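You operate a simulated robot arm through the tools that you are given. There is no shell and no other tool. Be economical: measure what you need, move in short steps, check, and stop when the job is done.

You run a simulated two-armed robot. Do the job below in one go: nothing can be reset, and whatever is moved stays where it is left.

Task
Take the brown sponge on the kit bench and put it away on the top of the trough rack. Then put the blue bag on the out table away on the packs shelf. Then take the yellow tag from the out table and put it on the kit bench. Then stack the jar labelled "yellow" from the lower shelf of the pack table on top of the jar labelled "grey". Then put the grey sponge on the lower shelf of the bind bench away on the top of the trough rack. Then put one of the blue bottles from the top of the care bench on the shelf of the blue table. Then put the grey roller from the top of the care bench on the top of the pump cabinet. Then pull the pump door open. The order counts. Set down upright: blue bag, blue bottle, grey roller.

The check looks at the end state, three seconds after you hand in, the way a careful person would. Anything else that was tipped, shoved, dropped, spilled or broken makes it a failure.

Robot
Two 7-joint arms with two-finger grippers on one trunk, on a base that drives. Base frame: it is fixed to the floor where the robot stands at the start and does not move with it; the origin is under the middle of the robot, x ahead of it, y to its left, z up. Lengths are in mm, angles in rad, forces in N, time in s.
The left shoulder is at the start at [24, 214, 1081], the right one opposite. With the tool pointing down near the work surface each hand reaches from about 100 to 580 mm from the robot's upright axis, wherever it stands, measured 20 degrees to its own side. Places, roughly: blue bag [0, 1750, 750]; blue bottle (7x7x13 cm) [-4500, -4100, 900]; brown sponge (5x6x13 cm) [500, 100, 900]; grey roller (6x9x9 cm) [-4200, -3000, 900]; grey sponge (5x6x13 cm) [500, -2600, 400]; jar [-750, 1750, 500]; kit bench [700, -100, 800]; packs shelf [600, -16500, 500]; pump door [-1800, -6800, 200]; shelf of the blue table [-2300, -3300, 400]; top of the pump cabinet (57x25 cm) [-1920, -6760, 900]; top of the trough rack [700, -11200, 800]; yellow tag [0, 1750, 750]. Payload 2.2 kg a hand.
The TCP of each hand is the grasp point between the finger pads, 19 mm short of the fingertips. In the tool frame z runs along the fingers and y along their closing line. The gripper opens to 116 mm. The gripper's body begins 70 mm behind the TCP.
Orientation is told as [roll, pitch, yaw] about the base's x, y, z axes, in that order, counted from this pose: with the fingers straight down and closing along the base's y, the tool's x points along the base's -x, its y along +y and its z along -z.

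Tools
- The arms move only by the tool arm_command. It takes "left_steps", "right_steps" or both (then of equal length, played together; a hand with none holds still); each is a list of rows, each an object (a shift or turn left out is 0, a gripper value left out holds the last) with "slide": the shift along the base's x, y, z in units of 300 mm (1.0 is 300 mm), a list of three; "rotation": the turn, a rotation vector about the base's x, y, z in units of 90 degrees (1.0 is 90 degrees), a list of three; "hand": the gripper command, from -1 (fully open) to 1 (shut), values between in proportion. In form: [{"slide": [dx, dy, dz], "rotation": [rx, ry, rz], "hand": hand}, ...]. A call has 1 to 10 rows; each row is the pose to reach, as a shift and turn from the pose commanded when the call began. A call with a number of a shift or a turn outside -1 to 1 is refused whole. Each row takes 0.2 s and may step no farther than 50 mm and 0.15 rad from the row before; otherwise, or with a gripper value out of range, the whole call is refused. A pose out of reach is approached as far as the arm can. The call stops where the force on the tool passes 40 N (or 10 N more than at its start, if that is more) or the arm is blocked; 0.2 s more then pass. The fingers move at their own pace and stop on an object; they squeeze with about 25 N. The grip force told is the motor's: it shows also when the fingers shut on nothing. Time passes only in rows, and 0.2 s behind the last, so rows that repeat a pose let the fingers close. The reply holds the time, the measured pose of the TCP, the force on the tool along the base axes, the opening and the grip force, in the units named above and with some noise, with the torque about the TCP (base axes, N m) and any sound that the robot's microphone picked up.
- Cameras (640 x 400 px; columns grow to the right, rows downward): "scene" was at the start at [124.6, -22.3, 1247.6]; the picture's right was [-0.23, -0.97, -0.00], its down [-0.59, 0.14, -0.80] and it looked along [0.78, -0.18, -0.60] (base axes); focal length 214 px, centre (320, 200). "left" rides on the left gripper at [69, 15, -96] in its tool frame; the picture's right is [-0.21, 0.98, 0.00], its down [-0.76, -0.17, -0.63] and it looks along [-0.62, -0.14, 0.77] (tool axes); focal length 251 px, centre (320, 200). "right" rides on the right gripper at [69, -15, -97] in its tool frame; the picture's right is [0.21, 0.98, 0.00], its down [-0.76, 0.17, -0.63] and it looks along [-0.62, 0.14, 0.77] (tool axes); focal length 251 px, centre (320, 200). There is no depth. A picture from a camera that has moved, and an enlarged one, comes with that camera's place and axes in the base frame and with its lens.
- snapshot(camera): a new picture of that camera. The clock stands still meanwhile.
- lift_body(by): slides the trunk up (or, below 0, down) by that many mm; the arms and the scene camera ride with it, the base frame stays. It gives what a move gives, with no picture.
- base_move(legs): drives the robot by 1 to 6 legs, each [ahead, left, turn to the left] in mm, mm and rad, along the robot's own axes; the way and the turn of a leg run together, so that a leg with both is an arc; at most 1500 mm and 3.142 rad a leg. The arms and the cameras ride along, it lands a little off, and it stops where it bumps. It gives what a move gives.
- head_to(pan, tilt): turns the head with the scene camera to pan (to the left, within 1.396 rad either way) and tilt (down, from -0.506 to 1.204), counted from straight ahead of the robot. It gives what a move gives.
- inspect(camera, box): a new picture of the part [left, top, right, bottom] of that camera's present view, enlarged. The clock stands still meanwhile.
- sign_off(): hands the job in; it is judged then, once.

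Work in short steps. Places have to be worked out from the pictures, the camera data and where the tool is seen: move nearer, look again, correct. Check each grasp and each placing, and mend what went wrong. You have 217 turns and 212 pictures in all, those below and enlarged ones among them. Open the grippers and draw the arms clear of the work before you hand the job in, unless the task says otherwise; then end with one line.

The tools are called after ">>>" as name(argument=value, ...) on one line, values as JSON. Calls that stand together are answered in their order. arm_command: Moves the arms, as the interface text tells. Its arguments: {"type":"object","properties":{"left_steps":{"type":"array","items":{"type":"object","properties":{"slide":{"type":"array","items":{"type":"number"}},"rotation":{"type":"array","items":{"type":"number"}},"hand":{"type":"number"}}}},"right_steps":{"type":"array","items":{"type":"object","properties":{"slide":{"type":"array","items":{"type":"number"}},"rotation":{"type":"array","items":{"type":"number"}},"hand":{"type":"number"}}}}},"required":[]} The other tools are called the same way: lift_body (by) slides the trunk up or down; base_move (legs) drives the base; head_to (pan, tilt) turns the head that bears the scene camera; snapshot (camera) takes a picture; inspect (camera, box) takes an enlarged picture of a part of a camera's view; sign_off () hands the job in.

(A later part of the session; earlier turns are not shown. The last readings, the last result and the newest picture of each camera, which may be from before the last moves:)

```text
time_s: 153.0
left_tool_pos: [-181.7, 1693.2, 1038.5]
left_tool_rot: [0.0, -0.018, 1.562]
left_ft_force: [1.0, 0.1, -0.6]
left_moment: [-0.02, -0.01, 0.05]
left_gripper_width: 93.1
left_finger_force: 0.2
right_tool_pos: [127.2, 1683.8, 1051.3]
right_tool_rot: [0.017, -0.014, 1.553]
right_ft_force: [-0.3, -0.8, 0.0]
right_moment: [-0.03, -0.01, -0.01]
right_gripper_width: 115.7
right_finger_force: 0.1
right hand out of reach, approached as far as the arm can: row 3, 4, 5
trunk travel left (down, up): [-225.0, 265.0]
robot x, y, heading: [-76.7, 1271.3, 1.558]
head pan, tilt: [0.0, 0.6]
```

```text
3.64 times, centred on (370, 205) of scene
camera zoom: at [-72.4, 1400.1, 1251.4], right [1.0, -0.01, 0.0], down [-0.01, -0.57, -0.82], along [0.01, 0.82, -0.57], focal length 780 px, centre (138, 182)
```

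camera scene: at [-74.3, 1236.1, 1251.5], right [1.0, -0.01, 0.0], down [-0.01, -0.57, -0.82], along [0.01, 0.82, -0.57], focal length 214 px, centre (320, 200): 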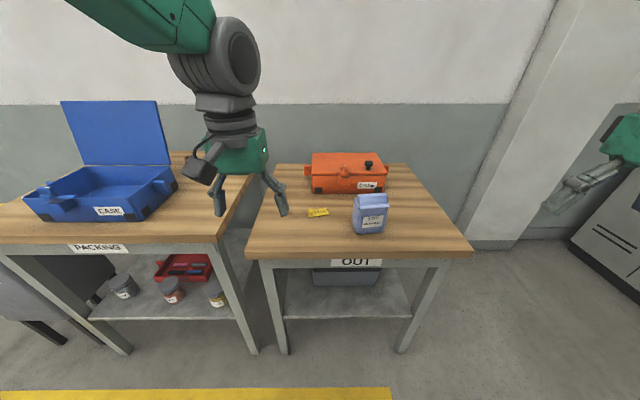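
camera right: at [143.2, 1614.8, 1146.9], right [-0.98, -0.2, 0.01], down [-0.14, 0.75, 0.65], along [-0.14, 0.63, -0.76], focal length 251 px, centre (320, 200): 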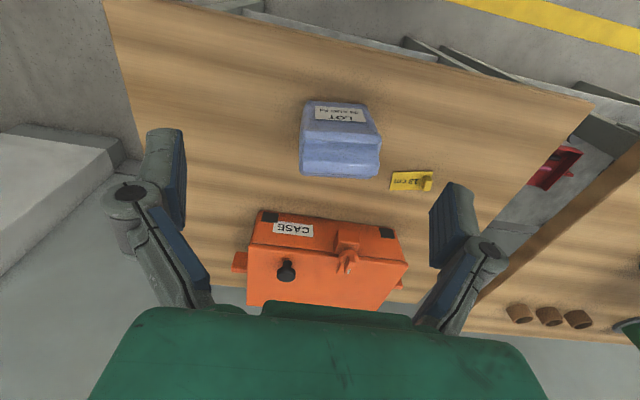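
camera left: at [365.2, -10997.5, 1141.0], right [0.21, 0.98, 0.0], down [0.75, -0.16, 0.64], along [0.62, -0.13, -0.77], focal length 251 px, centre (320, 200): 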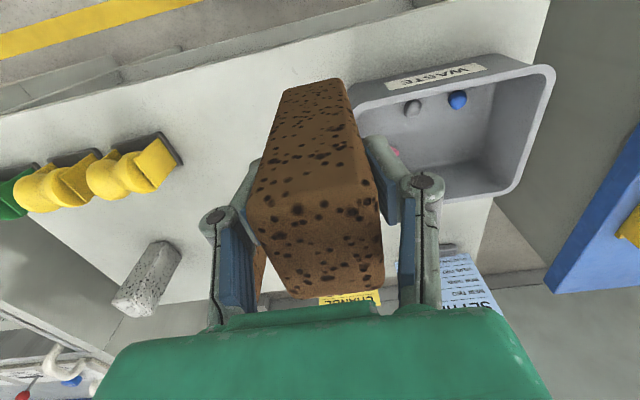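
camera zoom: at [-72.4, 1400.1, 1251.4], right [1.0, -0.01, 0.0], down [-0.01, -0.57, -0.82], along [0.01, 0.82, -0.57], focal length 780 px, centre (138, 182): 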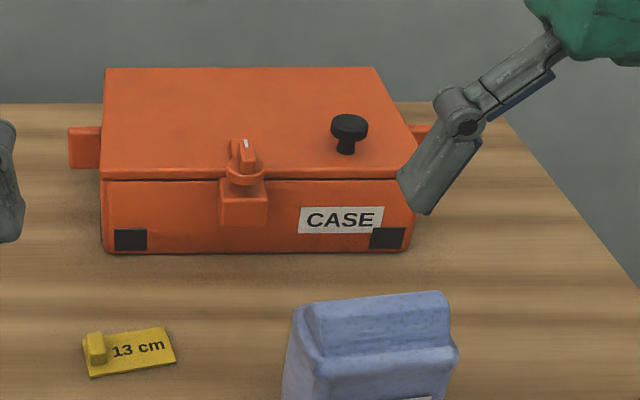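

The two views agree on a table height of ≈775 and the bag's centre at [87, 1764], turned 0.13 rad. To be ready for a shelf I'll grip it across its width from the front: back off 120 mm, then pitch the right hand forward.

>>> base_move(legs=[[-120, 0, 0]])

>>> arm_command(right_steps=[{"slide": [0, 0.03, 0], "rotation": [0.085, 0, 0]}, {"slide": [0, 0.06, 0], "rotation": [0.17, 0, 0]}, {"slide": [-0.02, 0.09, 0], "rotation": [0.255, 0, 0]}, {"slide": [-0.03, 0.12, 0], "rotation": [0.34, 0, 0]}, {"slide": [-0.04, 0.15, -0.03], "rotation": [0.425, 0, 0]}, {"slide": [-0.05, 0.18, -0.06], "rotation": [0.51, 0, 0]}, {"slide": [-0.06, 0.2, -0.09], "rotation": [0.595, 0, 0]}, {"slide": [-0.07, 0.22, -0.12], "rotation": [0.68, 0, 0]}, {"slide": [-0.08, 0.25, -0.15], "rotation": [0.764, 0, 0]}])

>>> snapshot(camera="right")

>>> snapshot(camera="scene")

```text
time_s: 154.3
left_tool_pos: [-187.6, 1571.6, 1038.9]
left_tool_rot: [-0.004, -0.017, 1.561]
left_ft_force: [-0.2, 0.2, 0.5]
left_moment: [0.02, -0.03, -0.01]
left_gripper_width: 92.9
left_finger_force: 0.1
right_tool_pos: [123.5, 1561.0, 1052.1]
right_tool_rot: [0.013, -0.013, 1.556]
right_ft_force: [0.4, -0.5, 1.2]
right_moment: [0.02, 0.02, 0.02]
right_gripper_width: 115.8
right_finger_force: 0.0
trunk travel left (down, up): [-225.0, 265.0]
robot x, y, heading: [-73.8, 1145.7, 1.559]
head pan, tilt: [0.0, 0.6]
```

```text
time_s: 156.3
left_tool_pos: [-186.7, 1570.1, 1038.7]
left_tool_rot: [0.0, -0.018, 1.561]
left_ft_force: [-0.1, -0.5, -0.6]
left_moment: [-0.01, -0.01, 0.01]
left_gripper_width: 92.8
left_finger_force: 0.1
right_tool_pos: [99.9, 1636.9, 1005.8]
right_tool_rot: [0.057, -1.212, 1.528]
right_ft_force: [0.3, -0.5, -0.9]
right_moment: [-0.02, 0.05, 0.0]
right_gripper_width: 116.0
right_finger_force: 0.1
right hand out of reach, approached as far as the arm can: row 1, 2, 3, 4, 5
trunk travel left (down, up): [-225.0, 265.0]
robot x, y, heading: [-74.4, 1148.1, 1.562]
head pan, tilt: [0.0, 0.6]
```

```text
180 pictures are left
camera right: at [116.5, 1523.6, 975.3], right [-0.98, -0.08, -0.18], down [-0.15, -0.33, 0.93], along [-0.14, 0.94, 0.31], focal length 251 px, centre (320, 200)
```

right: 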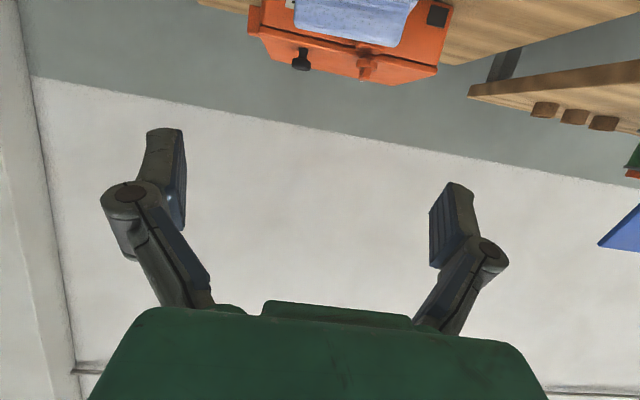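

```text
179 pictures are left
camera scene: at [-77.1, 1279.8, 1251.2], right [1.0, -0.01, 0.0], down [0.0, -0.57, -0.82], along [0.01, 0.82, -0.57], focal length 214 px, centre (320, 200)
```

scene: 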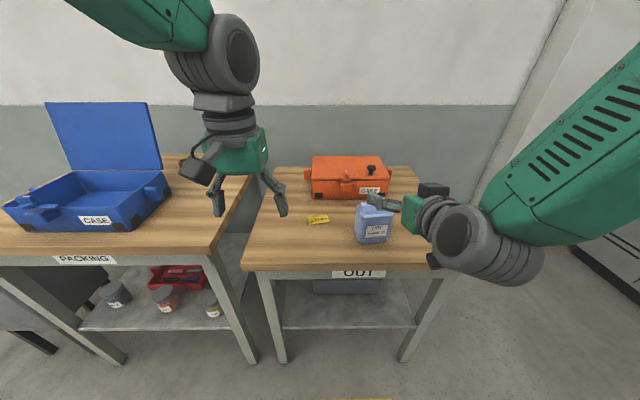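

The camera hangs below the pitched hand, so 70° would bring it near the table; I take 50° instead, align the yaw with the bag, and go to a pre-grasp point.

>>> arm_command(right_steps=[{"slide": [0, 0.02, -0.05], "rotation": [-0.07, -0.005, 0.025]}, {"slide": [0, 0.05, -0.12], "rotation": [-0.14, -0.01, 0.05]}, {"slide": [0, 0.08, -0.2], "rotation": [-0.218, -0.016, 0.075]}, {"slide": [0, 0.093, -0.257], "rotation": [-0.218, -0.016, 0.075]}])

>>> snapshot(camera="right")

>>> inspect(camera="scene", box=[290, 150, 450, 260])

```text
time_s: 157.3
left_tool_pos: [-185.8, 1569.4, 1039.5]
left_tool_rot: [0.0, -0.02, 1.56]
left_ft_force: [0.3, 0.2, 0.2]
left_moment: [-0.02, -0.02, -0.03]
left_gripper_width: 93.1
left_finger_force: 0.0
right_tool_pos: [102.2, 1662.2, 929.0]
right_tool_rot: [0.028, -0.867, 1.67]
right_ft_force: [0.9, -0.4, 0.0]
right_moment: [-0.01, 0.0, 0.0]
right_gripper_width: 116.0
right_finger_force: 0.1
trunk travel left (down, up): [-225.0, 265.0]
robot x, y, heading: [-72.3, 1147.7, 1.564]
head pan, tilt: [0.0, 0.6]
```

```text
178 pictures are left
camera right: at [132.3, 1547.8, 938.5], right [-0.96, -0.25, -0.15], down [-0.15, -0.01, 0.99], along [-0.25, 0.97, -0.03], focal length 251 px, centre (320, 200)
```

right: 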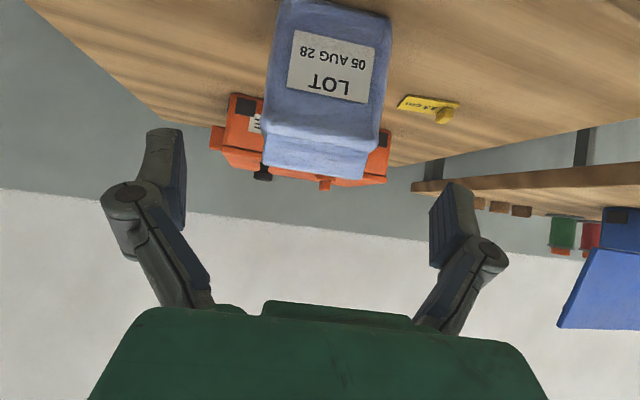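

```text
3.64 times, centred on (370, 205) of scene
camera zoom: at [-75.1, 1279.7, 1251.3], right [1.0, -0.01, 0.0], down [-0.01, -0.57, -0.82], along [0.01, 0.82, -0.57], focal length 780 px, centre (138, 182)
```

zoom: 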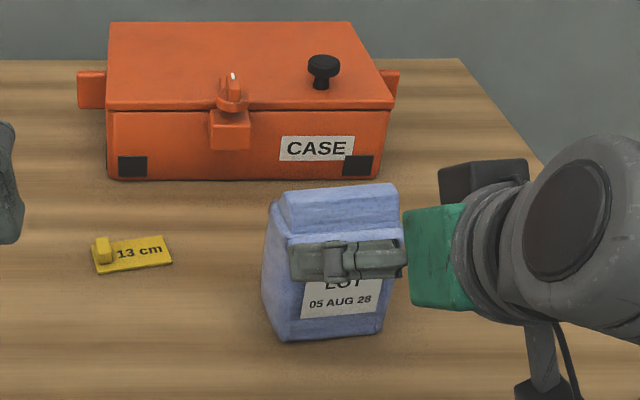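

Projected, the tool line passes within ~2 mm of the bag's centre at the grip height. I advance along the tool axis part way and check.

>>> arm_command(right_steps=[{"slide": [-0.012, 0.1, -0.086]}, {"slide": [-0.025, 0.2, -0.172]}])

>>> snapshot(camera="right")

>>> inspect(camera="scene", box=[290, 150, 450, 260])

```text
time_s: 157.9
left_tool_pos: [-185.4, 1569.8, 1040.3]
left_tool_rot: [-0.003, -0.017, 1.561]
left_ft_force: [-0.5, 0.7, 0.3]
left_moment: [-0.03, -0.02, 0.0]
left_gripper_width: 92.8
left_finger_force: 0.0
right_tool_pos: [94.7, 1722.5, 878.0]
right_tool_rot: [0.023, -0.869, 1.672]
right_ft_force: [0.2, -0.4, 0.0]
right_moment: [-0.01, 0.0, -0.04]
right_gripper_width: 115.9
right_finger_force: 0.0
trunk travel left (down, up): [-225.0, 265.0]
robot x, y, heading: [-74.7, 1145.6, 1.561]
head pan, tilt: [0.0, 0.6]
```

```text
176 pictures are left
camera right: at [124.6, 1608.3, 888.3], right [-0.96, -0.25, -0.15], down [-0.15, -0.01, 0.99], along [-0.25, 0.97, -0.03], focal length 251 px, centre (320, 200)
```

right: 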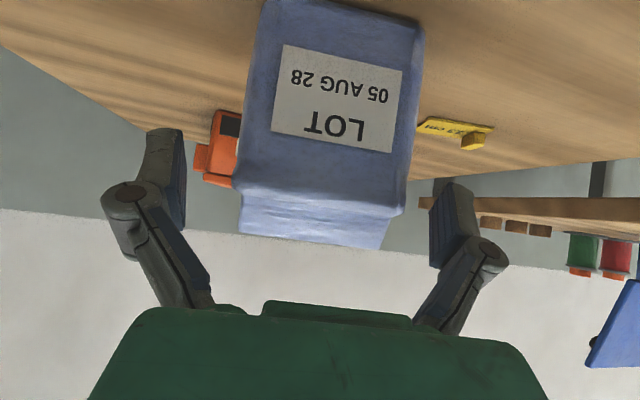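

```text
3.64 times, centred on (370, 205) of scene
camera zoom: at [-75.5, 1280.5, 1251.2], right [1.0, -0.01, 0.0], down [-0.01, -0.57, -0.82], along [0.01, 0.82, -0.57], focal length 780 px, centre (138, 182)
```

zoom: 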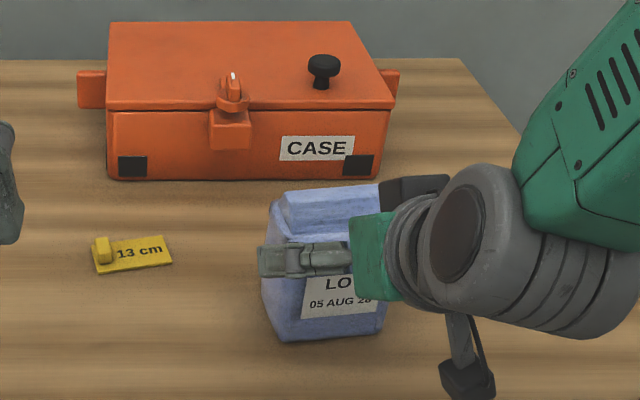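

I enlarge this view to check the side clearances before going on.

>>> inspect(camera="right", box=[160, 0, 480, 250])

```text
1.60 times, centred on (320, 125) of right
camera zoom: at [124.6, 1608.3, 888.3], right [-0.96, -0.25, -0.15], down [-0.15, -0.01, 0.99], along [-0.25, 0.97, -0.03], focal length 402 px, centre (320, 320)
```

zoom: 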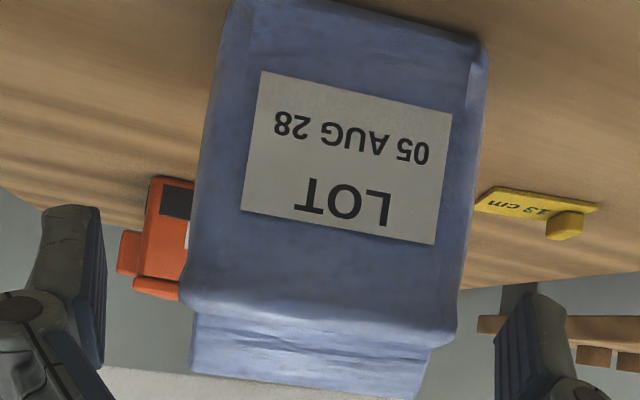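

The bag's centre is within 3 mm of the tool plane, with slightly more turn. I advance the last 55 mm with a small correction and close.

>>> arm_command(right_steps=[{"slide": [-0.013, 0.04, -0.03], "rotation": [0, 0, 0.02]}, {"slide": [-0.022, 0.09, -0.075], "rotation": [0, 0, 0.02]}, {"slide": [-0.03, 0.14, -0.12], "rotation": [0, 0, 0.02]}])

>>> snapshot(camera="right")

>>> inspect(camera="scene", box=[290, 150, 450, 260])

```text
time_s: 158.7
left_tool_pos: [-184.3, 1570.5, 1038.7]
left_tool_rot: [-0.001, -0.021, 1.56]
left_ft_force: [-0.1, 0.2, 0.2]
left_moment: [-0.02, -0.01, 0.0]
left_gripper_width: 92.6
left_finger_force: 0.1
right_tool_pos: [84.6, 1767.1, 842.4]
right_tool_rot: [0.023, -0.869, 1.704]
right_ft_force: [0.1, -0.2, 0.4]
right_moment: [0.03, 0.0, -0.01]
right_gripper_width: 116.1
right_finger_force: 0.0
trunk travel left (down, up): [-225.0, 265.0]
robot x, y, heading: [-76.1, 1148.8, 1.555]
head pan, tilt: [0.0, 0.6]
```

```text
173 pictures are left
camera right: at [118.9, 1652.7, 851.0], right [-0.95, -0.28, -0.15], down [-0.15, -0.02, 0.99], along [-0.28, 0.96, -0.03], focal length 251 px, centre (320, 200)
```

right: 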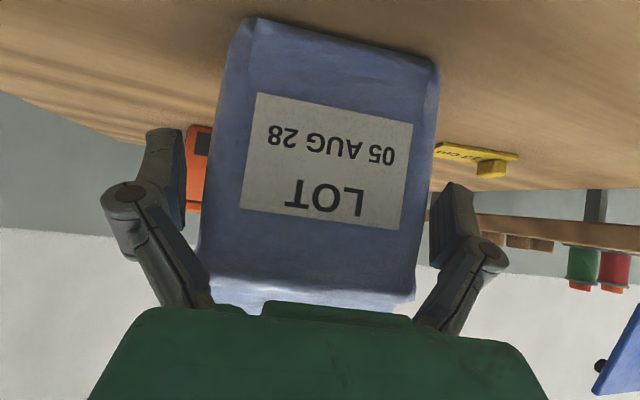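

```text
3.64 times, centred on (370, 205) of scene
camera zoom: at [-75.2, 1280.0, 1251.2], right [1.0, -0.01, 0.0], down [-0.01, -0.57, -0.82], along [0.01, 0.82, -0.57], focal length 780 px, centre (138, 182)
```

zoom: 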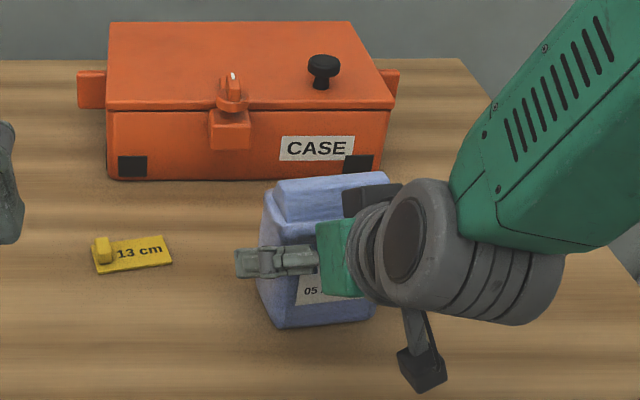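

The bag slid back slightly with the hand but stands; it is between the fingers. I close.

>>> arm_command(right_steps=[{"slide": [0, 0, 0], "hand": 1}, {"slide": [0, 0, 0]}, {"slide": [0, 0, 0]}])

>>> snapshot(camera="right")

```text
time_s: 159.5
left_tool_pos: [-185.9, 1569.6, 1038.7]
left_tool_rot: [-0.001, -0.019, 1.561]
left_ft_force: [0.4, -0.3, -0.4]
left_moment: [0.01, -0.01, 0.02]
left_gripper_width: 92.6
left_finger_force: 0.0
right_tool_pos: [84.2, 1765.2, 841.0]
right_tool_rot: [0.025, -0.869, 1.704]
right_ft_force: [0.5, -0.1, -1.0]
right_moment: [-0.03, 0.0, -0.01]
right_gripper_width: 114.5
right_finger_force: 25.2
trunk travel left (down, up): [-225.0, 265.0]
robot x, y, heading: [-71.0, 1149.6, 1.562]
head pan, tilt: [0.0, 0.6]
```

```text
171 pictures are left
camera right: at [119.0, 1652.2, 851.2], right [-0.95, -0.28, -0.15], down [-0.15, -0.02, 0.99], along [-0.28, 0.96, -0.03], focal length 251 px, centre (320, 200)
```

right: 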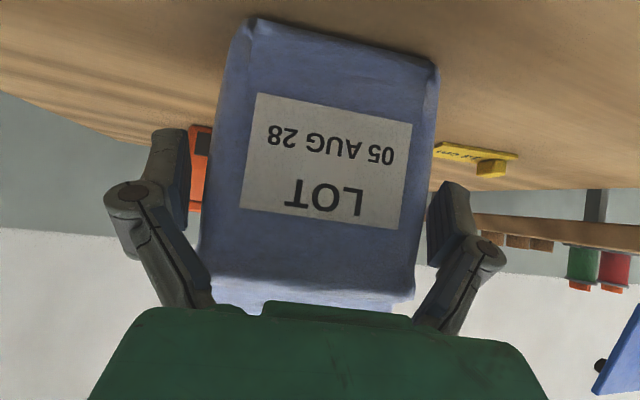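

The fingers stopped at 114.5 with 25 N: they are on the bag. I lift 30 mm to test.

>>> arm_command(right_steps=[{"slide": [0, 0, 0.05]}, {"slide": [0, 0, 0.1]}, {"slide": [0, 0, 0.1]}])

>>> snapshot(camera="right")

>>> inspect(camera="scene", box=[290, 150, 450, 260])

```text
time_s: 160.3
left_tool_pos: [-185.0, 1569.8, 1038.5]
left_tool_rot: [0.0, -0.02, 1.561]
left_ft_force: [0.8, -0.2, 0.2]
left_moment: [0.01, -0.02, 0.0]
left_gripper_width: 92.9
left_finger_force: 0.0
right_tool_pos: [84.8, 1766.4, 871.6]
right_tool_rot: [0.027, -0.869, 1.702]
right_ft_force: [-0.4, -0.3, -4.3]
right_moment: [-0.07, 0.02, -0.01]
right_gripper_width: 114.4
right_finger_force: 25.0
trunk travel left (down, up): [-225.0, 265.0]
robot x, y, heading: [-74.4, 1150.7, 1.559]
head pan, tilt: [0.0, 0.6]
```

```text
170 pictures are left
camera right: at [118.6, 1652.6, 880.7], right [-0.95, -0.28, -0.15], down [-0.15, -0.02, 0.99], along [-0.28, 0.96, -0.03], focal length 251 px, centre (320, 200)
```

right: 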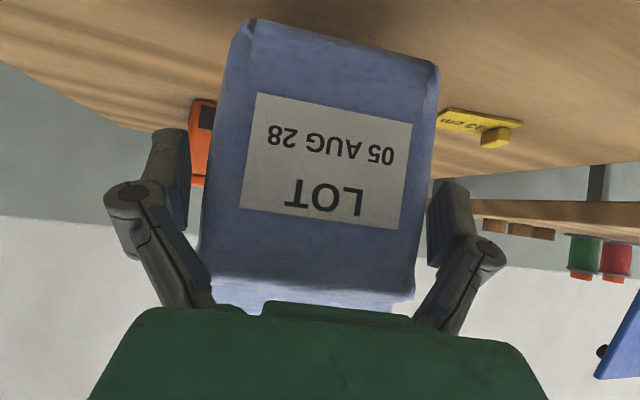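

```text
3.64 times, centred on (370, 205) of scene
camera zoom: at [-75.0, 1280.3, 1251.2], right [1.0, -0.01, 0.0], down [-0.01, -0.57, -0.82], along [0.01, 0.82, -0.57], focal length 780 px, centre (138, 182)
```

zoom: 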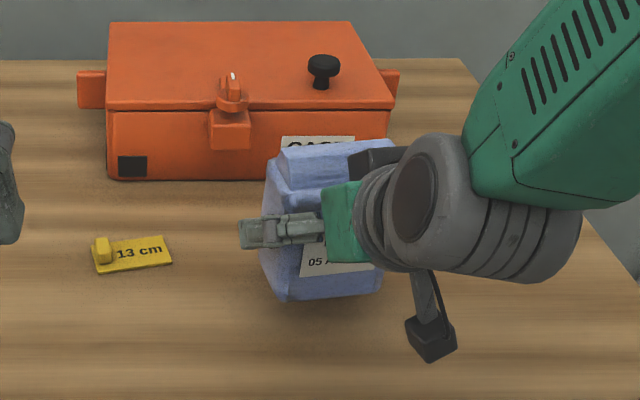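

The bag is held (about 4 N). I raise it and back off, then turn around towards -y.

>>> arm_command(right_steps=[{"slide": [0, 0, 0.15]}, {"slide": [0, 0, 0.3]}, {"slide": [0, 0, 0.45]}, {"slide": [0, -0.1, 0.5]}, {"slide": [0.1, -0.15, 0.5]}])

>>> base_move(legs=[[-500, 0, 0], [0, 0, -1.571], [0, 0, -1.565]])

>>> head_to(pan=0, tilt=0.4)

>>> snapshot(camera="scene")

```text
time_s: 161.5
left_tool_pos: [-184.2, 1569.5, 1039.3]
left_tool_rot: [0.001, -0.02, 1.563]
left_ft_force: [-0.7, 0.0, -0.3]
left_moment: [-0.03, 0.01, 0.02]
left_gripper_width: 92.9
left_finger_force: 0.1
right_tool_pos: [115.7, 1721.6, 1020.8]
right_tool_rot: [0.026, -0.87, 1.701]
right_ft_force: [0.9, 0.5, -4.3]
right_moment: [-0.04, 0.0, 0.02]
right_gripper_width: 114.4
right_finger_force: 25.2
trunk travel left (down, up): [-225.0, 265.0]
robot x, y, heading: [-76.2, 1148.6, 1.565]
head pan, tilt: [0.0, 0.6]
```

```text
time_s: 172.2
left_tool_pos: [30.3, 214.5, 1039.8]
left_tool_rot: [0.0, -0.019, -1.587]
left_ft_force: [-0.3, 0.3, -0.3]
left_moment: [0.02, -0.02, 0.02]
left_gripper_width: 92.6
left_finger_force: 0.0
right_tool_pos: [-269.5, 63.9, 1022.0]
right_tool_rot: [0.027, -0.867, -1.446]
right_ft_force: [-0.2, -0.6, -3.5]
right_moment: [0.03, 0.0, 0.0]
right_gripper_width: 119.4
right_finger_force: 24.8
trunk travel left (down, up): [-225.0, 265.0]
robot x, y, heading: [-77.2, 633.7, -1.583]
head pan, tilt: [0.0, 0.6]
```

```text
time_s: 172.9
left_tool_pos: [30.7, 217.4, 1041.7]
left_tool_rot: [0.0, -0.023, -1.585]
left_ft_force: [0.2, -0.7, 0.3]
left_moment: [-0.01, 0.01, 0.01]
left_gripper_width: 92.8
left_finger_force: 0.0
right_tool_pos: [-270.8, 67.6, 1022.7]
right_tool_rot: [0.024, -0.873, -1.446]
right_ft_force: [-0.1, -1.0, -3.3]
right_moment: [0.04, -0.02, 0.0]
right_gripper_width: 119.6
right_finger_force: 25.4
trunk travel left (down, up): [-225.0, 265.0]
robot x, y, heading: [-80.7, 633.7, -1.584]
head pan, tilt: [0.0, 0.4]
```

```text
168 pictures are left
camera scene: at [-83.4, 501.5, 1269.5], right [-1.0, 0.02, 0.0], down [0.01, 0.39, -0.92], along [-0.01, -0.92, -0.39], focal length 214 px, centre (320, 200)
```

scene: 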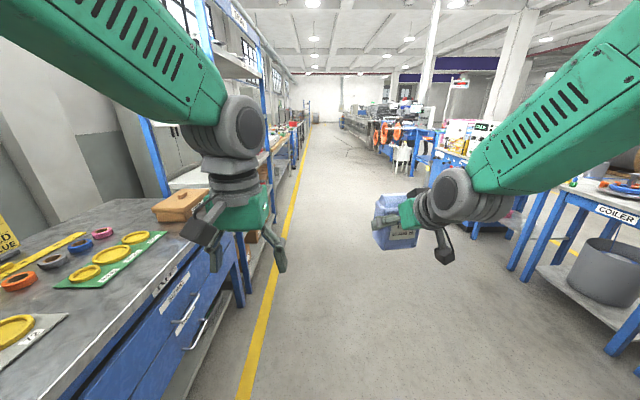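

The grip width rose to 119 during the turn: the bag may have shifted in the fingers. I check with the hand camera.

>>> snapshot(camera="right")

>>> inspect(camera="scene", box=[350, 160, 480, 280])

```text
167 pictures are left
camera right: at [-300.4, 184.1, 1032.4], right [0.95, 0.28, -0.15], down [0.15, 0.02, 0.99], along [0.28, -0.96, -0.02], focal length 251 px, centre (320, 200)
```

right: 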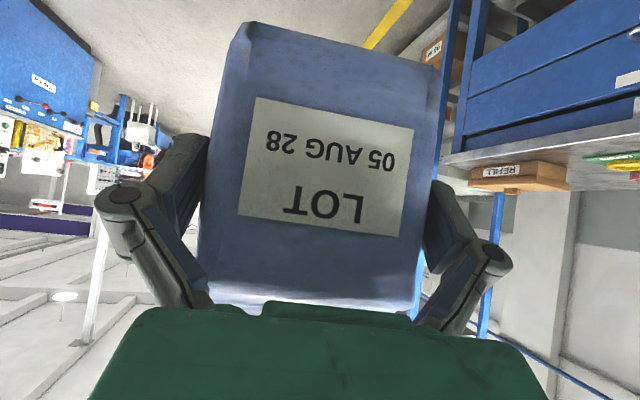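

```text
3.33 times, centred on (415, 220) of scene
camera zoom: at [-83.4, 501.5, 1269.5], right [-1.0, 0.02, 0.0], down [0.01, 0.39, -0.92], along [-0.01, -0.92, -0.39], focal length 715 px, centre (3, 133)
```

zoom: 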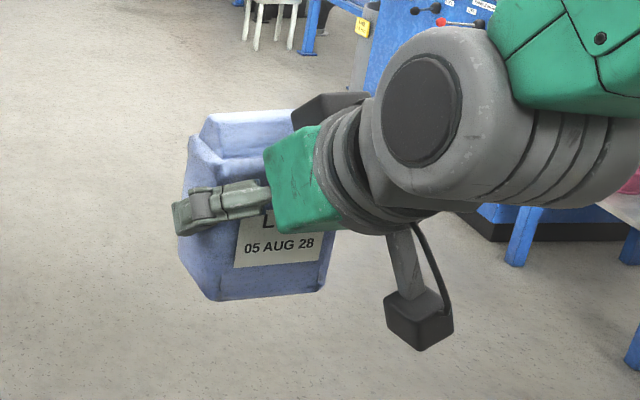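

The bag is as wide as the fully open gripper, so this grip can neither be trusted nor released cleanly. I'll go back to the out table, hold the bag from above with the left hand across its thickness, free the right hand, and re-grip it better.

>>> base_move(legs=[[0, 0, 1.571], [0, 0, 1.577], [400, -70, 0]])

>>> head_to(pan=0, tilt=0.6)

>>> snapshot(camera="scene")

>>> snapshot(camera="right")

```text
time_s: 183.1
left_tool_pos: [-121.1, 1452.3, 1040.4]
left_tool_rot: [-0.002, -0.021, 1.572]
left_ft_force: [-0.1, 0.8, -0.8]
left_moment: [-0.04, -0.04, -0.02]
left_gripper_width: 93.1
left_finger_force: 0.0
right_tool_pos: [175.7, 1606.5, 1023.8]
right_tool_rot: [0.025, -0.874, 1.713]
right_ft_force: [-0.4, 1.1, -4.5]
right_moment: [-0.01, -0.02, 0.02]
right_gripper_width: 119.6
right_finger_force: 25.4
trunk travel left (down, up): [-225.0, 265.0]
robot x, y, heading: [-6.9, 1032.8, 1.57]
head pan, tilt: [0.0, 0.4]
```

```text
time_s: 183.8
left_tool_pos: [-121.7, 1448.8, 1042.0]
left_tool_rot: [-0.002, -0.025, 1.571]
left_ft_force: [0.2, 0.5, 0.0]
left_moment: [0.07, 0.01, 0.02]
left_gripper_width: 92.7
left_finger_force: 0.1
right_tool_pos: [174.7, 1603.6, 1024.2]
right_tool_rot: [0.026, -0.875, 1.714]
right_ft_force: [0.4, 0.4, -4.0]
right_moment: [-0.05, -0.02, 0.03]
right_gripper_width: 119.8
right_finger_force: 25.6
trunk travel left (down, up): [-225.0, 265.0]
robot x, y, heading: [-5.7, 1034.5, 1.571]
head pan, tilt: [0.0, 0.6]
```

```text
165 pictures are left
camera scene: at [-8.2, 1164.9, 1251.4], right [1.0, 0.0, 0.0], down [0.0, -0.57, -0.82], along [0.0, 0.82, -0.57], focal length 214 px, centre (320, 200)
```

scene: 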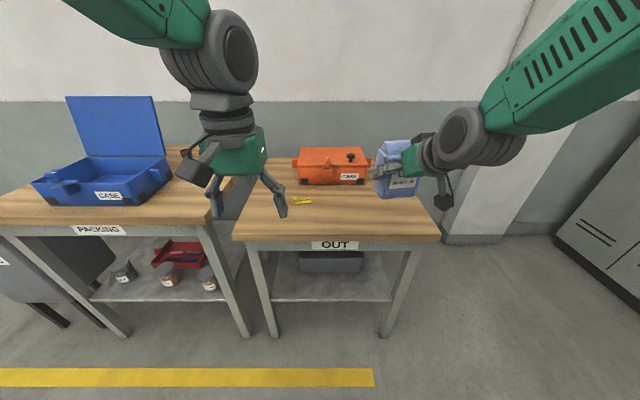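

```text
164 pictures are left
camera right: at [210.9, 1490.2, 1033.5], right [-0.94, -0.29, -0.15], down [-0.15, -0.02, 0.99], along [-0.29, 0.96, -0.02], focal length 251 px, centre (320, 200)
```

right: 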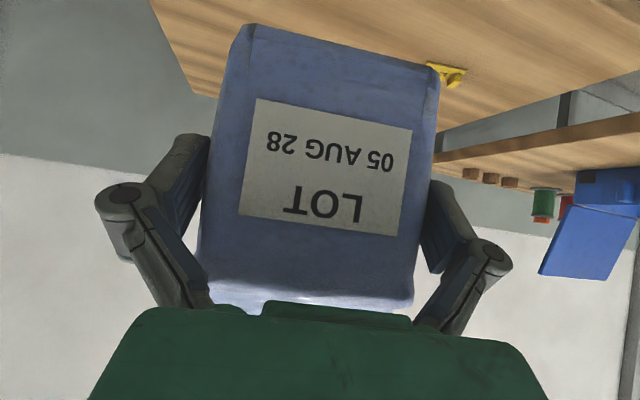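

I shift so the work lies in front of both arms, then bring the bag above [80, 1755] and turn the left hand so its fingers close across the bag's thickness.

>>> base_move(legs=[[110, -60, 0]])

>>> arm_command(right_steps=[{"slide": [-0.1, 0.03, 0]}, {"slide": [-0.2, 0.06, 0]}, {"slide": [-0.3, 0.09, -0.05]}, {"slide": [-0.4, 0.12, -0.1]}, {"slide": [-0.5, 0.14, -0.18]}, {"slide": [-0.5, 0.14, -0.3]}, {"slide": [-0.5, 0.14, -0.42]}, {"slide": [-0.5, 0.14, -0.5]}, {"slide": [-0.5, 0.14, -0.53]}], left_steps=[{"rotation": [0, 0, -0.09]}, {"rotation": [0, 0, -0.18]}, {"rotation": [0, 0, -0.27]}, {"rotation": [0, 0, -0.36]}, {"rotation": [0, 0, -0.45], "hand": -1}, {"rotation": [0, 0, -0.54]}, {"rotation": [0, 0, -0.63]}, {"rotation": [0, 0, -0.72]}, {"rotation": [0, 0, -0.81]}])

>>> snapshot(camera="scene")

>>> snapshot(camera="left")

```text
time_s: 185.1
left_tool_pos: [-83.1, 1556.9, 1039.2]
left_tool_rot: [-0.019, -0.024, 1.573]
left_ft_force: [-1.4, 0.9, -0.6]
left_moment: [0.0, -0.13, -0.02]
left_gripper_width: 92.9
left_finger_force: 0.1
right_tool_pos: [214.0, 1713.1, 1027.2]
right_tool_rot: [-0.001, -0.873, 1.737]
right_ft_force: [-1.7, -0.8, -4.1]
right_moment: [-0.05, -0.07, -0.07]
right_gripper_width: 119.4
right_finger_force: 25.0
trunk travel left (down, up): [-225.0, 265.0]
robot x, y, heading: [48.6, 1143.1, 1.574]
head pan, tilt: [0.0, 0.6]
```

```text
time_s: 187.2
left_tool_pos: [-59.0, 1551.1, 1044.8]
left_tool_rot: [0.002, -0.024, 0.297]
left_ft_force: [-0.2, -0.5, -0.1]
left_moment: [-0.02, 0.01, -0.03]
left_gripper_width: 115.9
left_finger_force: 0.0
right_tool_pos: [105.0, 1758.8, 873.0]
right_tool_rot: [0.099, -0.874, 1.611]
right_ft_force: [1.0, 0.2, -4.1]
right_moment: [-0.06, 0.0, -0.02]
right_gripper_width: 119.7
right_finger_force: 24.8
trunk travel left (down, up): [-225.0, 265.0]
robot x, y, heading: [49.3, 1140.8, 1.57]
head pan, tilt: [0.0, 0.6]
stopped in row 9 (right hand): the arm was blocked; the commanded pose is now the measured one
```

```text
163 pictures are left
camera scene: at [54.3, 1273.6, 1251.3], right [1.0, 0.0, 0.0], down [0.0, -0.57, -0.82], along [0.0, 0.82, -0.57], focal length 214 px, centre (320, 200)
```

scene: 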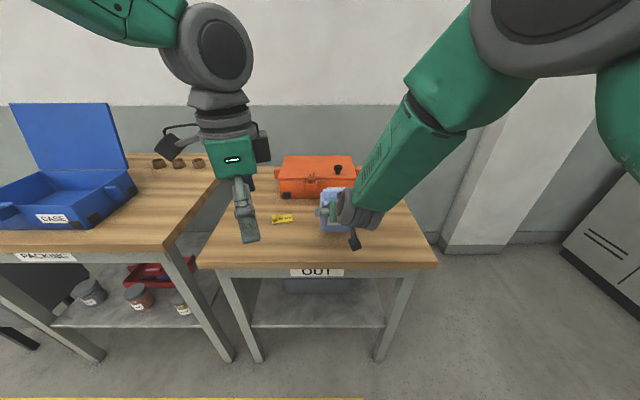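

```text
162 pictures are left
camera left: at [-130.4, 1544.3, 1139.6], right [-0.08, 1.0, 0.01], down [0.76, 0.06, 0.65], along [0.65, 0.06, -0.76], focal length 251 px, centre (320, 200)
```

left: 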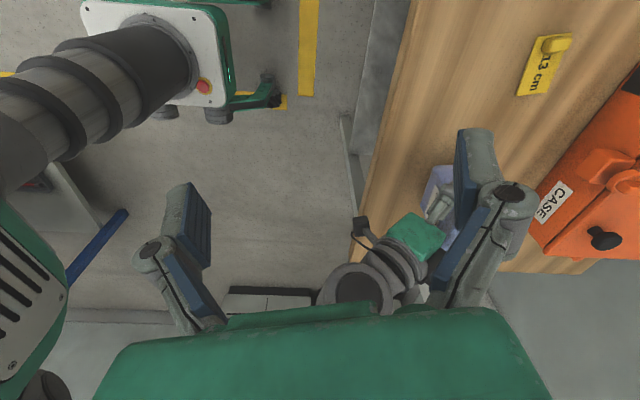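

The right arm got blocked about 30 mm above the table, probably near a joint limit. I move the base 60 mm left to free it while the hand goes 60 mm right, then lower.

>>> arm_command(right_steps=[{"slide": [0.1, 0, 0]}, {"slide": [0.2, 0, 0]}, {"slide": [0.2, 0, -0.03]}, {"slide": [0.2, 0, -0.06]}, {"slide": [0.2, 0, -0.09]}, {"slide": [0.2, 0, -0.11]}])

>>> snapshot(camera="right")

>>> inspect(camera="scene", box=[280, 150, 440, 260])

```text
time_s: 188.7
left_tool_pos: [-52.0, 1552.0, 1043.5]
left_tool_rot: [0.002, -0.021, 0.296]
left_ft_force: [-0.3, 0.4, -0.8]
left_moment: [-0.01, 0.06, 0.03]
left_gripper_width: 115.9
left_finger_force: 0.0
right_tool_pos: [165.7, 1759.1, 840.8]
right_tool_rot: [0.092, -0.885, 1.624]
right_ft_force: [-0.8, 0.8, 0.1]
right_moment: [-0.11, -0.12, 0.04]
right_gripper_width: 119.4
right_finger_force: 25.0
trunk travel left (down, up): [-225.0, 265.0]
robot x, y, heading: [54.7, 1142.1, 1.569]
head pan, tilt: [0.0, 0.6]
```

```text
161 pictures are left
camera right: at [196.2, 1645.1, 848.4], right [-0.96, -0.26, -0.11], down [-0.11, -0.03, 0.99], along [-0.26, 0.97, 0.0], focal length 251 px, centre (320, 200)
```

right: 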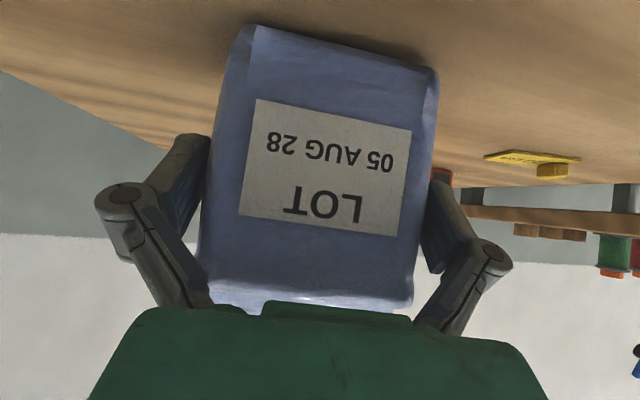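

```text
3.64 times, centred on (360, 205) of scene
camera zoom: at [55.2, 1274.2, 1251.3], right [1.0, 0.0, 0.0], down [0.0, -0.57, -0.82], along [0.0, 0.82, -0.57], focal length 780 px, centre (174, 182)
```

zoom: 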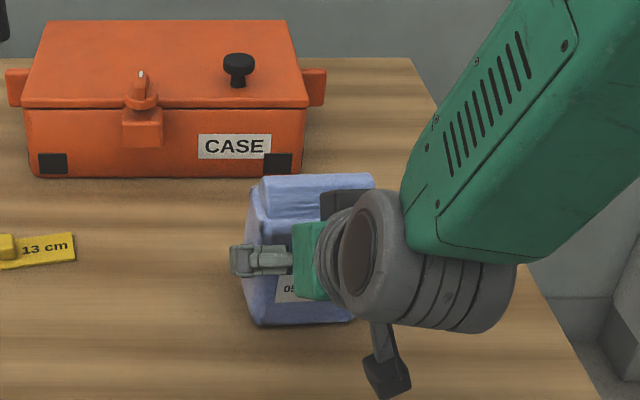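

The bag rests on the table. I open the right hand and see whether it frees.

>>> arm_command(right_steps=[{"slide": [0, 0, 0], "hand": -1}, {"slide": [0, 0, 0]}, {"slide": [0, 0, 0]}])

>>> snapshot(camera="right")

```text
time_s: 189.4
left_tool_pos: [-56.0, 1551.3, 1042.9]
left_tool_rot: [0.001, -0.025, 0.295]
left_ft_force: [0.9, -0.2, 0.8]
left_moment: [-0.01, 0.03, -0.02]
left_gripper_width: 116.0
left_finger_force: 0.0
right_tool_pos: [161.0, 1757.9, 840.7]
right_tool_rot: [0.086, -0.883, 1.627]
right_ft_force: [-0.4, 0.2, -1.6]
right_moment: [-0.08, -0.09, 0.0]
right_gripper_width: 119.4
right_finger_force: 25.4
trunk travel left (down, up): [-225.0, 265.0]
robot x, y, heading: [55.1, 1142.5, 1.574]
head pan, tilt: [0.0, 0.6]
```

```text
159 pictures are left
camera right: at [192.5, 1644.6, 848.5], right [-0.96, -0.26, -0.11], down [-0.11, -0.02, 0.99], along [-0.26, 0.97, -0.01], focal length 251 px, centre (320, 200)
```

right: 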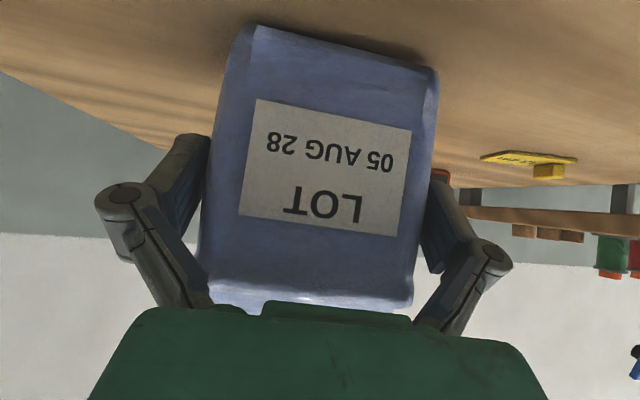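

The bag is wedged between the fully open fingers, but it narrows toward its base. With it standing on the table I press the hand 24 mm lower along the bag to free it.

>>> arm_command(right_steps=[{"slide": [0, 0.0, -0.02], "hand": -1}, {"slide": [0, 0.0, -0.04]}, {"slide": [0, 0.0, -0.06]}, {"slide": [0, 0.0, -0.08]}])

>>> snapshot(camera="right")

>>> inspect(camera="scene", box=[280, 150, 440, 260])

```text
time_s: 190.1
left_tool_pos: [-62.1, 1550.4, 1043.8]
left_tool_rot: [0.0, -0.029, 0.296]
left_ft_force: [0.3, 0.4, -0.2]
left_moment: [-0.03, -0.01, 0.02]
left_gripper_width: 116.2
left_finger_force: 0.1
right_tool_pos: [158.0, 1764.0, 837.4]
right_tool_rot: [0.081, -0.901, 1.633]
right_ft_force: [-2.0, -4.9, 15.7]
right_moment: [-0.56, -0.69, -0.27]
right_gripper_width: 119.4
right_finger_force: 25.4
trunk travel left (down, up): [-225.0, 265.0]
robot x, y, heading: [54.1, 1142.2, 1.569]
head pan, tilt: [0.0, 0.6]
stopped in row 3 (right hand): the force on the tool passed its limit at 44 N (the readings are from after the stop); the commanded pose is now the measured one
```

```text
158 pictures are left
camera right: at [188.0, 1648.9, 842.3], right [-0.96, -0.25, -0.12], down [-0.11, -0.04, 0.99], along [-0.26, 0.97, 0.01], focal length 251 px, centre (320, 200)
```

right: 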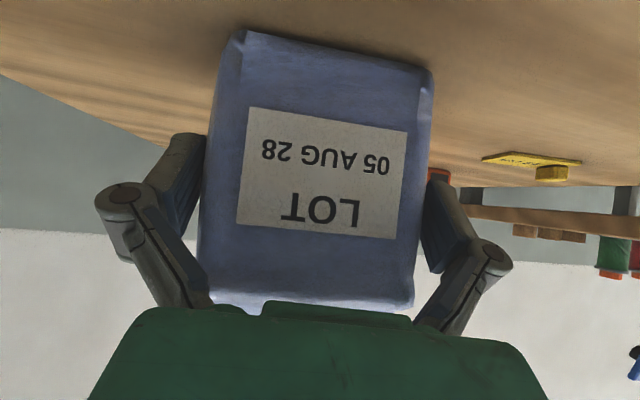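

```text
3.64 times, centred on (360, 205) of scene
camera zoom: at [47.1, 1272.0, 1251.5], right [1.0, 0.0, 0.0], down [0.0, -0.57, -0.82], along [0.0, 0.82, -0.57], focal length 780 px, centre (174, 182)
```

zoom: 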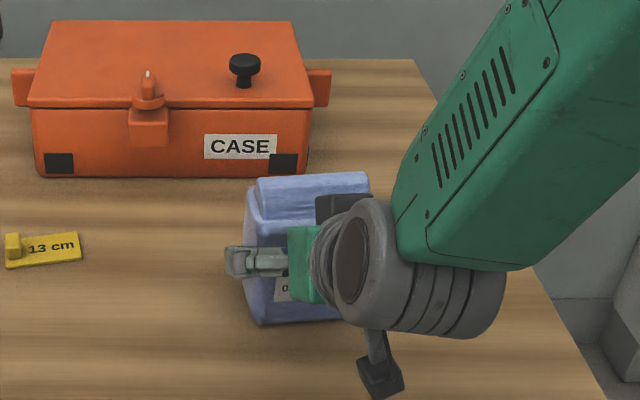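

The bag only slipped a few mm. Sliding friction can be beaten with a combined push: I move the hand down and back together in small steps while the pressed-down bag is held by the table.

>>> arm_command(right_steps=[{"slide": [0, 0.0, -0.025], "hand": -1}, {"slide": [0, -0.015, -0.035]}, {"slide": [0, -0.03, -0.045]}, {"slide": [0, -0.045, -0.055]}, {"slide": [0, -0.06, -0.065]}])

>>> snapshot(camera="right")

>>> inspect(camera="scene", box=[280, 150, 440, 260])

```text
time_s: 190.7
left_tool_pos: [-62.9, 1550.1, 1044.7]
left_tool_rot: [0.001, -0.028, 0.296]
left_ft_force: [0.0, 0.4, -0.6]
left_moment: [-0.04, 0.01, 0.01]
left_gripper_width: 116.1
left_finger_force: 0.3
right_tool_pos: [156.8, 1767.1, 836.6]
right_tool_rot: [0.083, -0.924, 1.631]
right_ft_force: [-1.7, -4.9, 18.1]
right_moment: [-0.54, -0.97, -0.27]
right_gripper_width: 119.8
right_finger_force: 25.2
trunk travel left (down, up): [-225.0, 265.0]
robot x, y, heading: [50.7, 1142.5, 1.573]
head pan, tilt: [0.0, 0.6]
stopped in row 2 (right hand): the force on the tool passed its limit at 43 N (the readings are from after the stop); the commanded pose is now the measured one
```

```text
156 pictures are left
camera right: at [188.1, 1651.9, 839.6], right [-0.96, -0.25, -0.12], down [-0.11, -0.07, 0.99], along [-0.26, 0.97, 0.04], focal length 251 px, centre (320, 200)
```

right: 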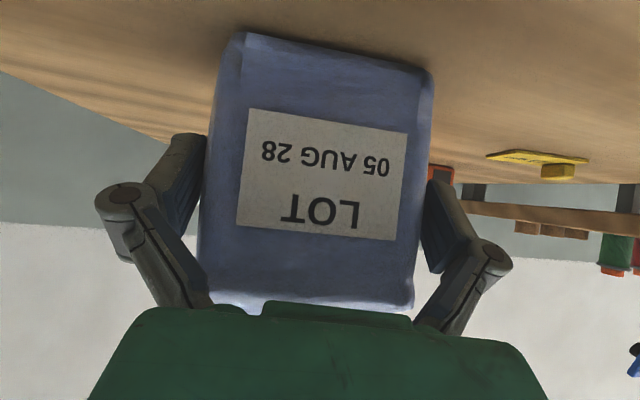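

```text
3.64 times, centred on (360, 205) of scene
camera zoom: at [47.4, 1272.1, 1251.5], right [1.0, 0.0, 0.0], down [0.0, -0.57, -0.82], along [0.0, 0.82, -0.57], focal length 780 px, centre (174, 182)
```

zoom: 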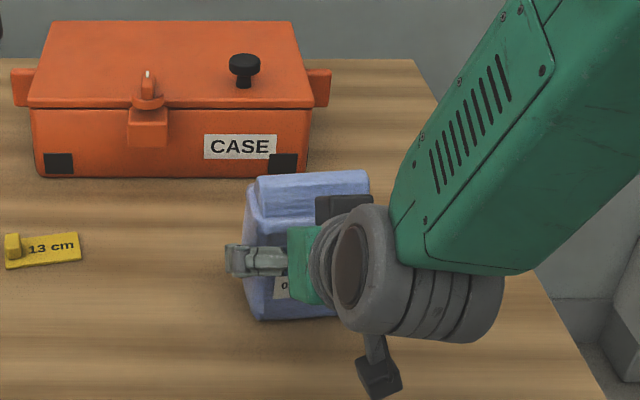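

Pressing only pivots the bag in the hand. I ease up, shift the bag toward the middle (x≈120), and bring the left hand above it to hold it by its thickness from the top.

>>> arm_command(right_steps=[{"slide": [0, 0, 0.03]}, {"slide": [0, 0, 0.06]}, {"slide": [-0.07, 0, 0.06]}, {"slide": [-0.13, 0, 0.06]}, {"slide": [-0.13, 0, 0.06]}], left_steps=[{"slide": [0, 0.05, 0.05], "rotation": [0, 0, -0.05]}, {"slide": [0.05, 0.15, 0.1], "rotation": [0, 0, -0.1]}, {"slide": [0.12, 0.25, 0.15], "rotation": [0, 0, -0.12]}, {"slide": [0.18, 0.38, 0.2], "rotation": [0, 0, -0.12]}, {"slide": [0.24, 0.5, 0.22], "rotation": [0, 0, -0.12]}])

>>> snapshot(camera="scene")

>>> snapshot(camera="left")

```text
time_s: 191.9
left_tool_pos: [11.6, 1700.9, 1109.7]
left_tool_rot: [0.002, -0.028, 0.109]
left_ft_force: [0.0, 0.0, 0.6]
left_moment: [0.02, 0.03, 0.02]
left_gripper_width: 115.9
left_finger_force: 0.0
right_tool_pos: [118.6, 1765.8, 851.9]
right_tool_rot: [0.085, -0.915, 1.626]
right_ft_force: [0.5, 0.3, -4.4]
right_moment: [-0.03, 0.01, 0.0]
right_gripper_width: 118.9
right_finger_force: 25.2
trunk travel left (down, up): [-225.0, 265.0]
robot x, y, heading: [50.6, 1142.6, 1.57]
head pan, tilt: [0.0, 0.6]
```

```text
154 pictures are left
camera scene: at [50.2, 1277.3, 1250.8], right [1.0, 0.0, 0.0], down [0.0, -0.57, -0.82], along [0.0, 0.82, -0.57], focal length 214 px, centre (320, 200)
```

scene: 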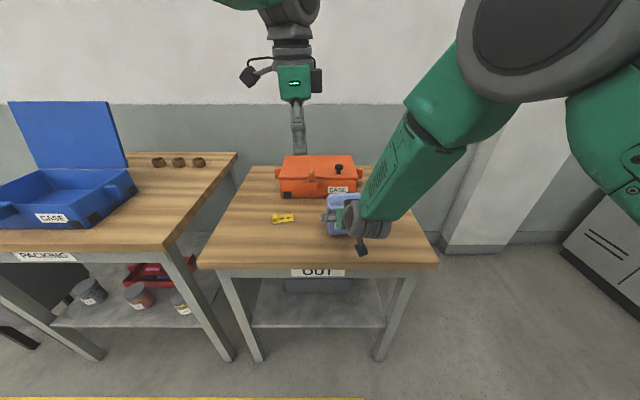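

```text
153 pictures are left
camera left: at [-61.4, 1707.6, 1203.9], right [0.11, 0.99, 0.01], down [0.75, -0.09, 0.65], along [0.65, -0.07, -0.76], focal length 251 px, centre (320, 200)
```

left: 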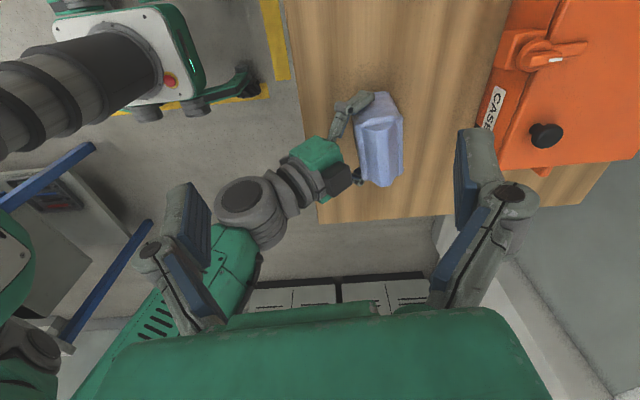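

From above the bag and the space over it are clear. I lower the bag back onto the table and bring the left hand, half open, above it.

>>> arm_command(right_steps=[{"slide": [0, 0, -0.02]}, {"slide": [0, 0, -0.035]}, {"slide": [0, 0, -0.035]}, {"slide": [0, 0, -0.035]}], left_steps=[{"slide": [0.1, 0.05, -0.05], "rotation": [0, 0, -0.03], "hand": -0.29}, {"slide": [0.2, 0.1, -0.1], "rotation": [0, 0, -0.03]}, {"slide": [0.3, 0.18, -0.17], "rotation": [0, 0, -0.03]}, {"slide": [0.3, 0.22, -0.3], "rotation": [0, 0, -0.03]}])

>>> snapshot(camera="left")

>>> snapshot(camera="scene")

```text
time_s: 192.9
left_tool_pos: [104.9, 1770.8, 1021.4]
left_tool_rot: [0.002, -0.026, 0.062]
left_ft_force: [-0.7, 0.2, 0.6]
left_moment: [-0.02, -0.01, -0.03]
left_gripper_width: 74.7
left_finger_force: 0.1
right_tool_pos: [120.3, 1764.7, 842.4]
right_tool_rot: [0.086, -0.918, 1.626]
right_ft_force: [-0.1, -0.7, -4.0]
right_moment: [-0.04, -0.04, 0.0]
right_gripper_width: 119.3
right_finger_force: 25.2
trunk travel left (down, up): [-225.0, 265.0]
robot x, y, heading: [50.7, 1144.1, 1.565]
head pan, tilt: [0.0, 0.6]
```

```text
152 pictures are left
camera left: at [32.3, 1779.5, 1115.9], right [0.15, 0.99, 0.01], down [0.75, -0.12, 0.65], along [0.64, -0.09, -0.76], focal length 251 px, centre (320, 200)
```

left: 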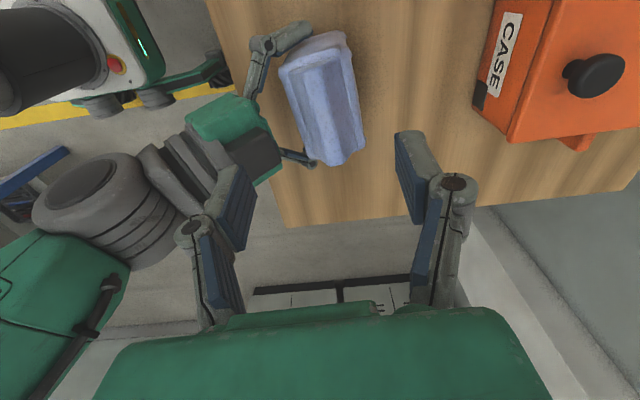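

```text
151 pictures are left
camera scene: at [51.0, 1277.1, 1250.9], right [1.0, 0.0, 0.0], down [0.0, -0.57, -0.82], along [0.0, 0.82, -0.57], focal length 214 px, centre (320, 200)
```

scene: 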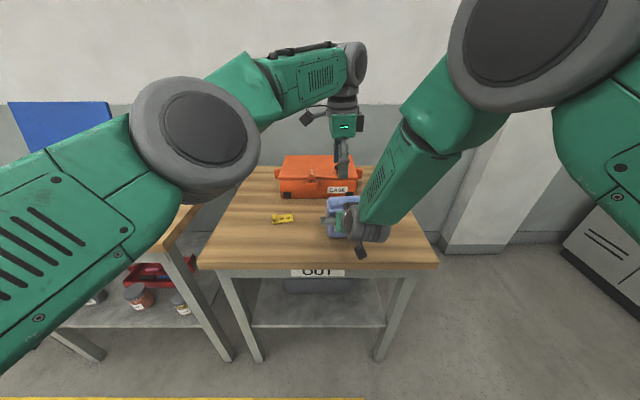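

Now it's clear: the right fingertips only hold the bag's front corners, and there is room for the left fingers. Bag centre is ≈[110, 1780], turned ≈0.13. I lower the left hand astride it to z≈872 and close.

>>> arm_command(left_steps=[{"slide": [0.017, 0.03, -0.1], "rotation": [0, 0, 0.045], "hand": -0.64}, {"slide": [0.017, 0.03, -0.24], "rotation": [0, 0, 0.045]}, {"slide": [0.017, 0.03, -0.38], "rotation": [0, 0, 0.045]}])

>>> snapshot(camera="left")

```text
time_s: 193.6
left_tool_pos: [108.1, 1777.2, 944.3]
left_tool_rot: [0.016, -0.035, 0.14]
left_ft_force: [0.1, 0.0, -0.6]
left_moment: [0.03, -0.01, 0.01]
left_gripper_width: 96.1
left_finger_force: 0.0
left hand out of reach, approached as far as the arm can: row 1
right_tool_pos: [120.1, 1756.1, 839.3]
right_tool_rot: [0.076, -0.908, 1.638]
right_ft_force: [0.5, -0.5, -3.8]
right_moment: [0.0, -0.01, 0.02]
right_gripper_width: 119.3
right_finger_force: 24.7
trunk travel left (down, up): [-225.0, 265.0]
robot x, y, heading: [52.7, 1139.5, 1.57]
head pan, tilt: [0.0, 0.6]
stopped in row 3 (left hand): the force on the tool passed its limit at 51 N (the readings are from after the stop); the commanded pose is now the measured one
```

```text
150 pictures are left
camera left: at [35.7, 1780.0, 1038.9], right [0.08, 1.0, 0.03], down [0.75, -0.07, 0.66], along [0.66, -0.03, -0.76], focal length 251 px, centre (320, 200)
```

left: 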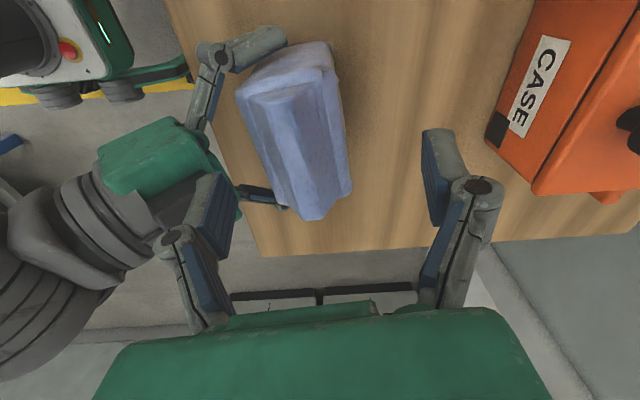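

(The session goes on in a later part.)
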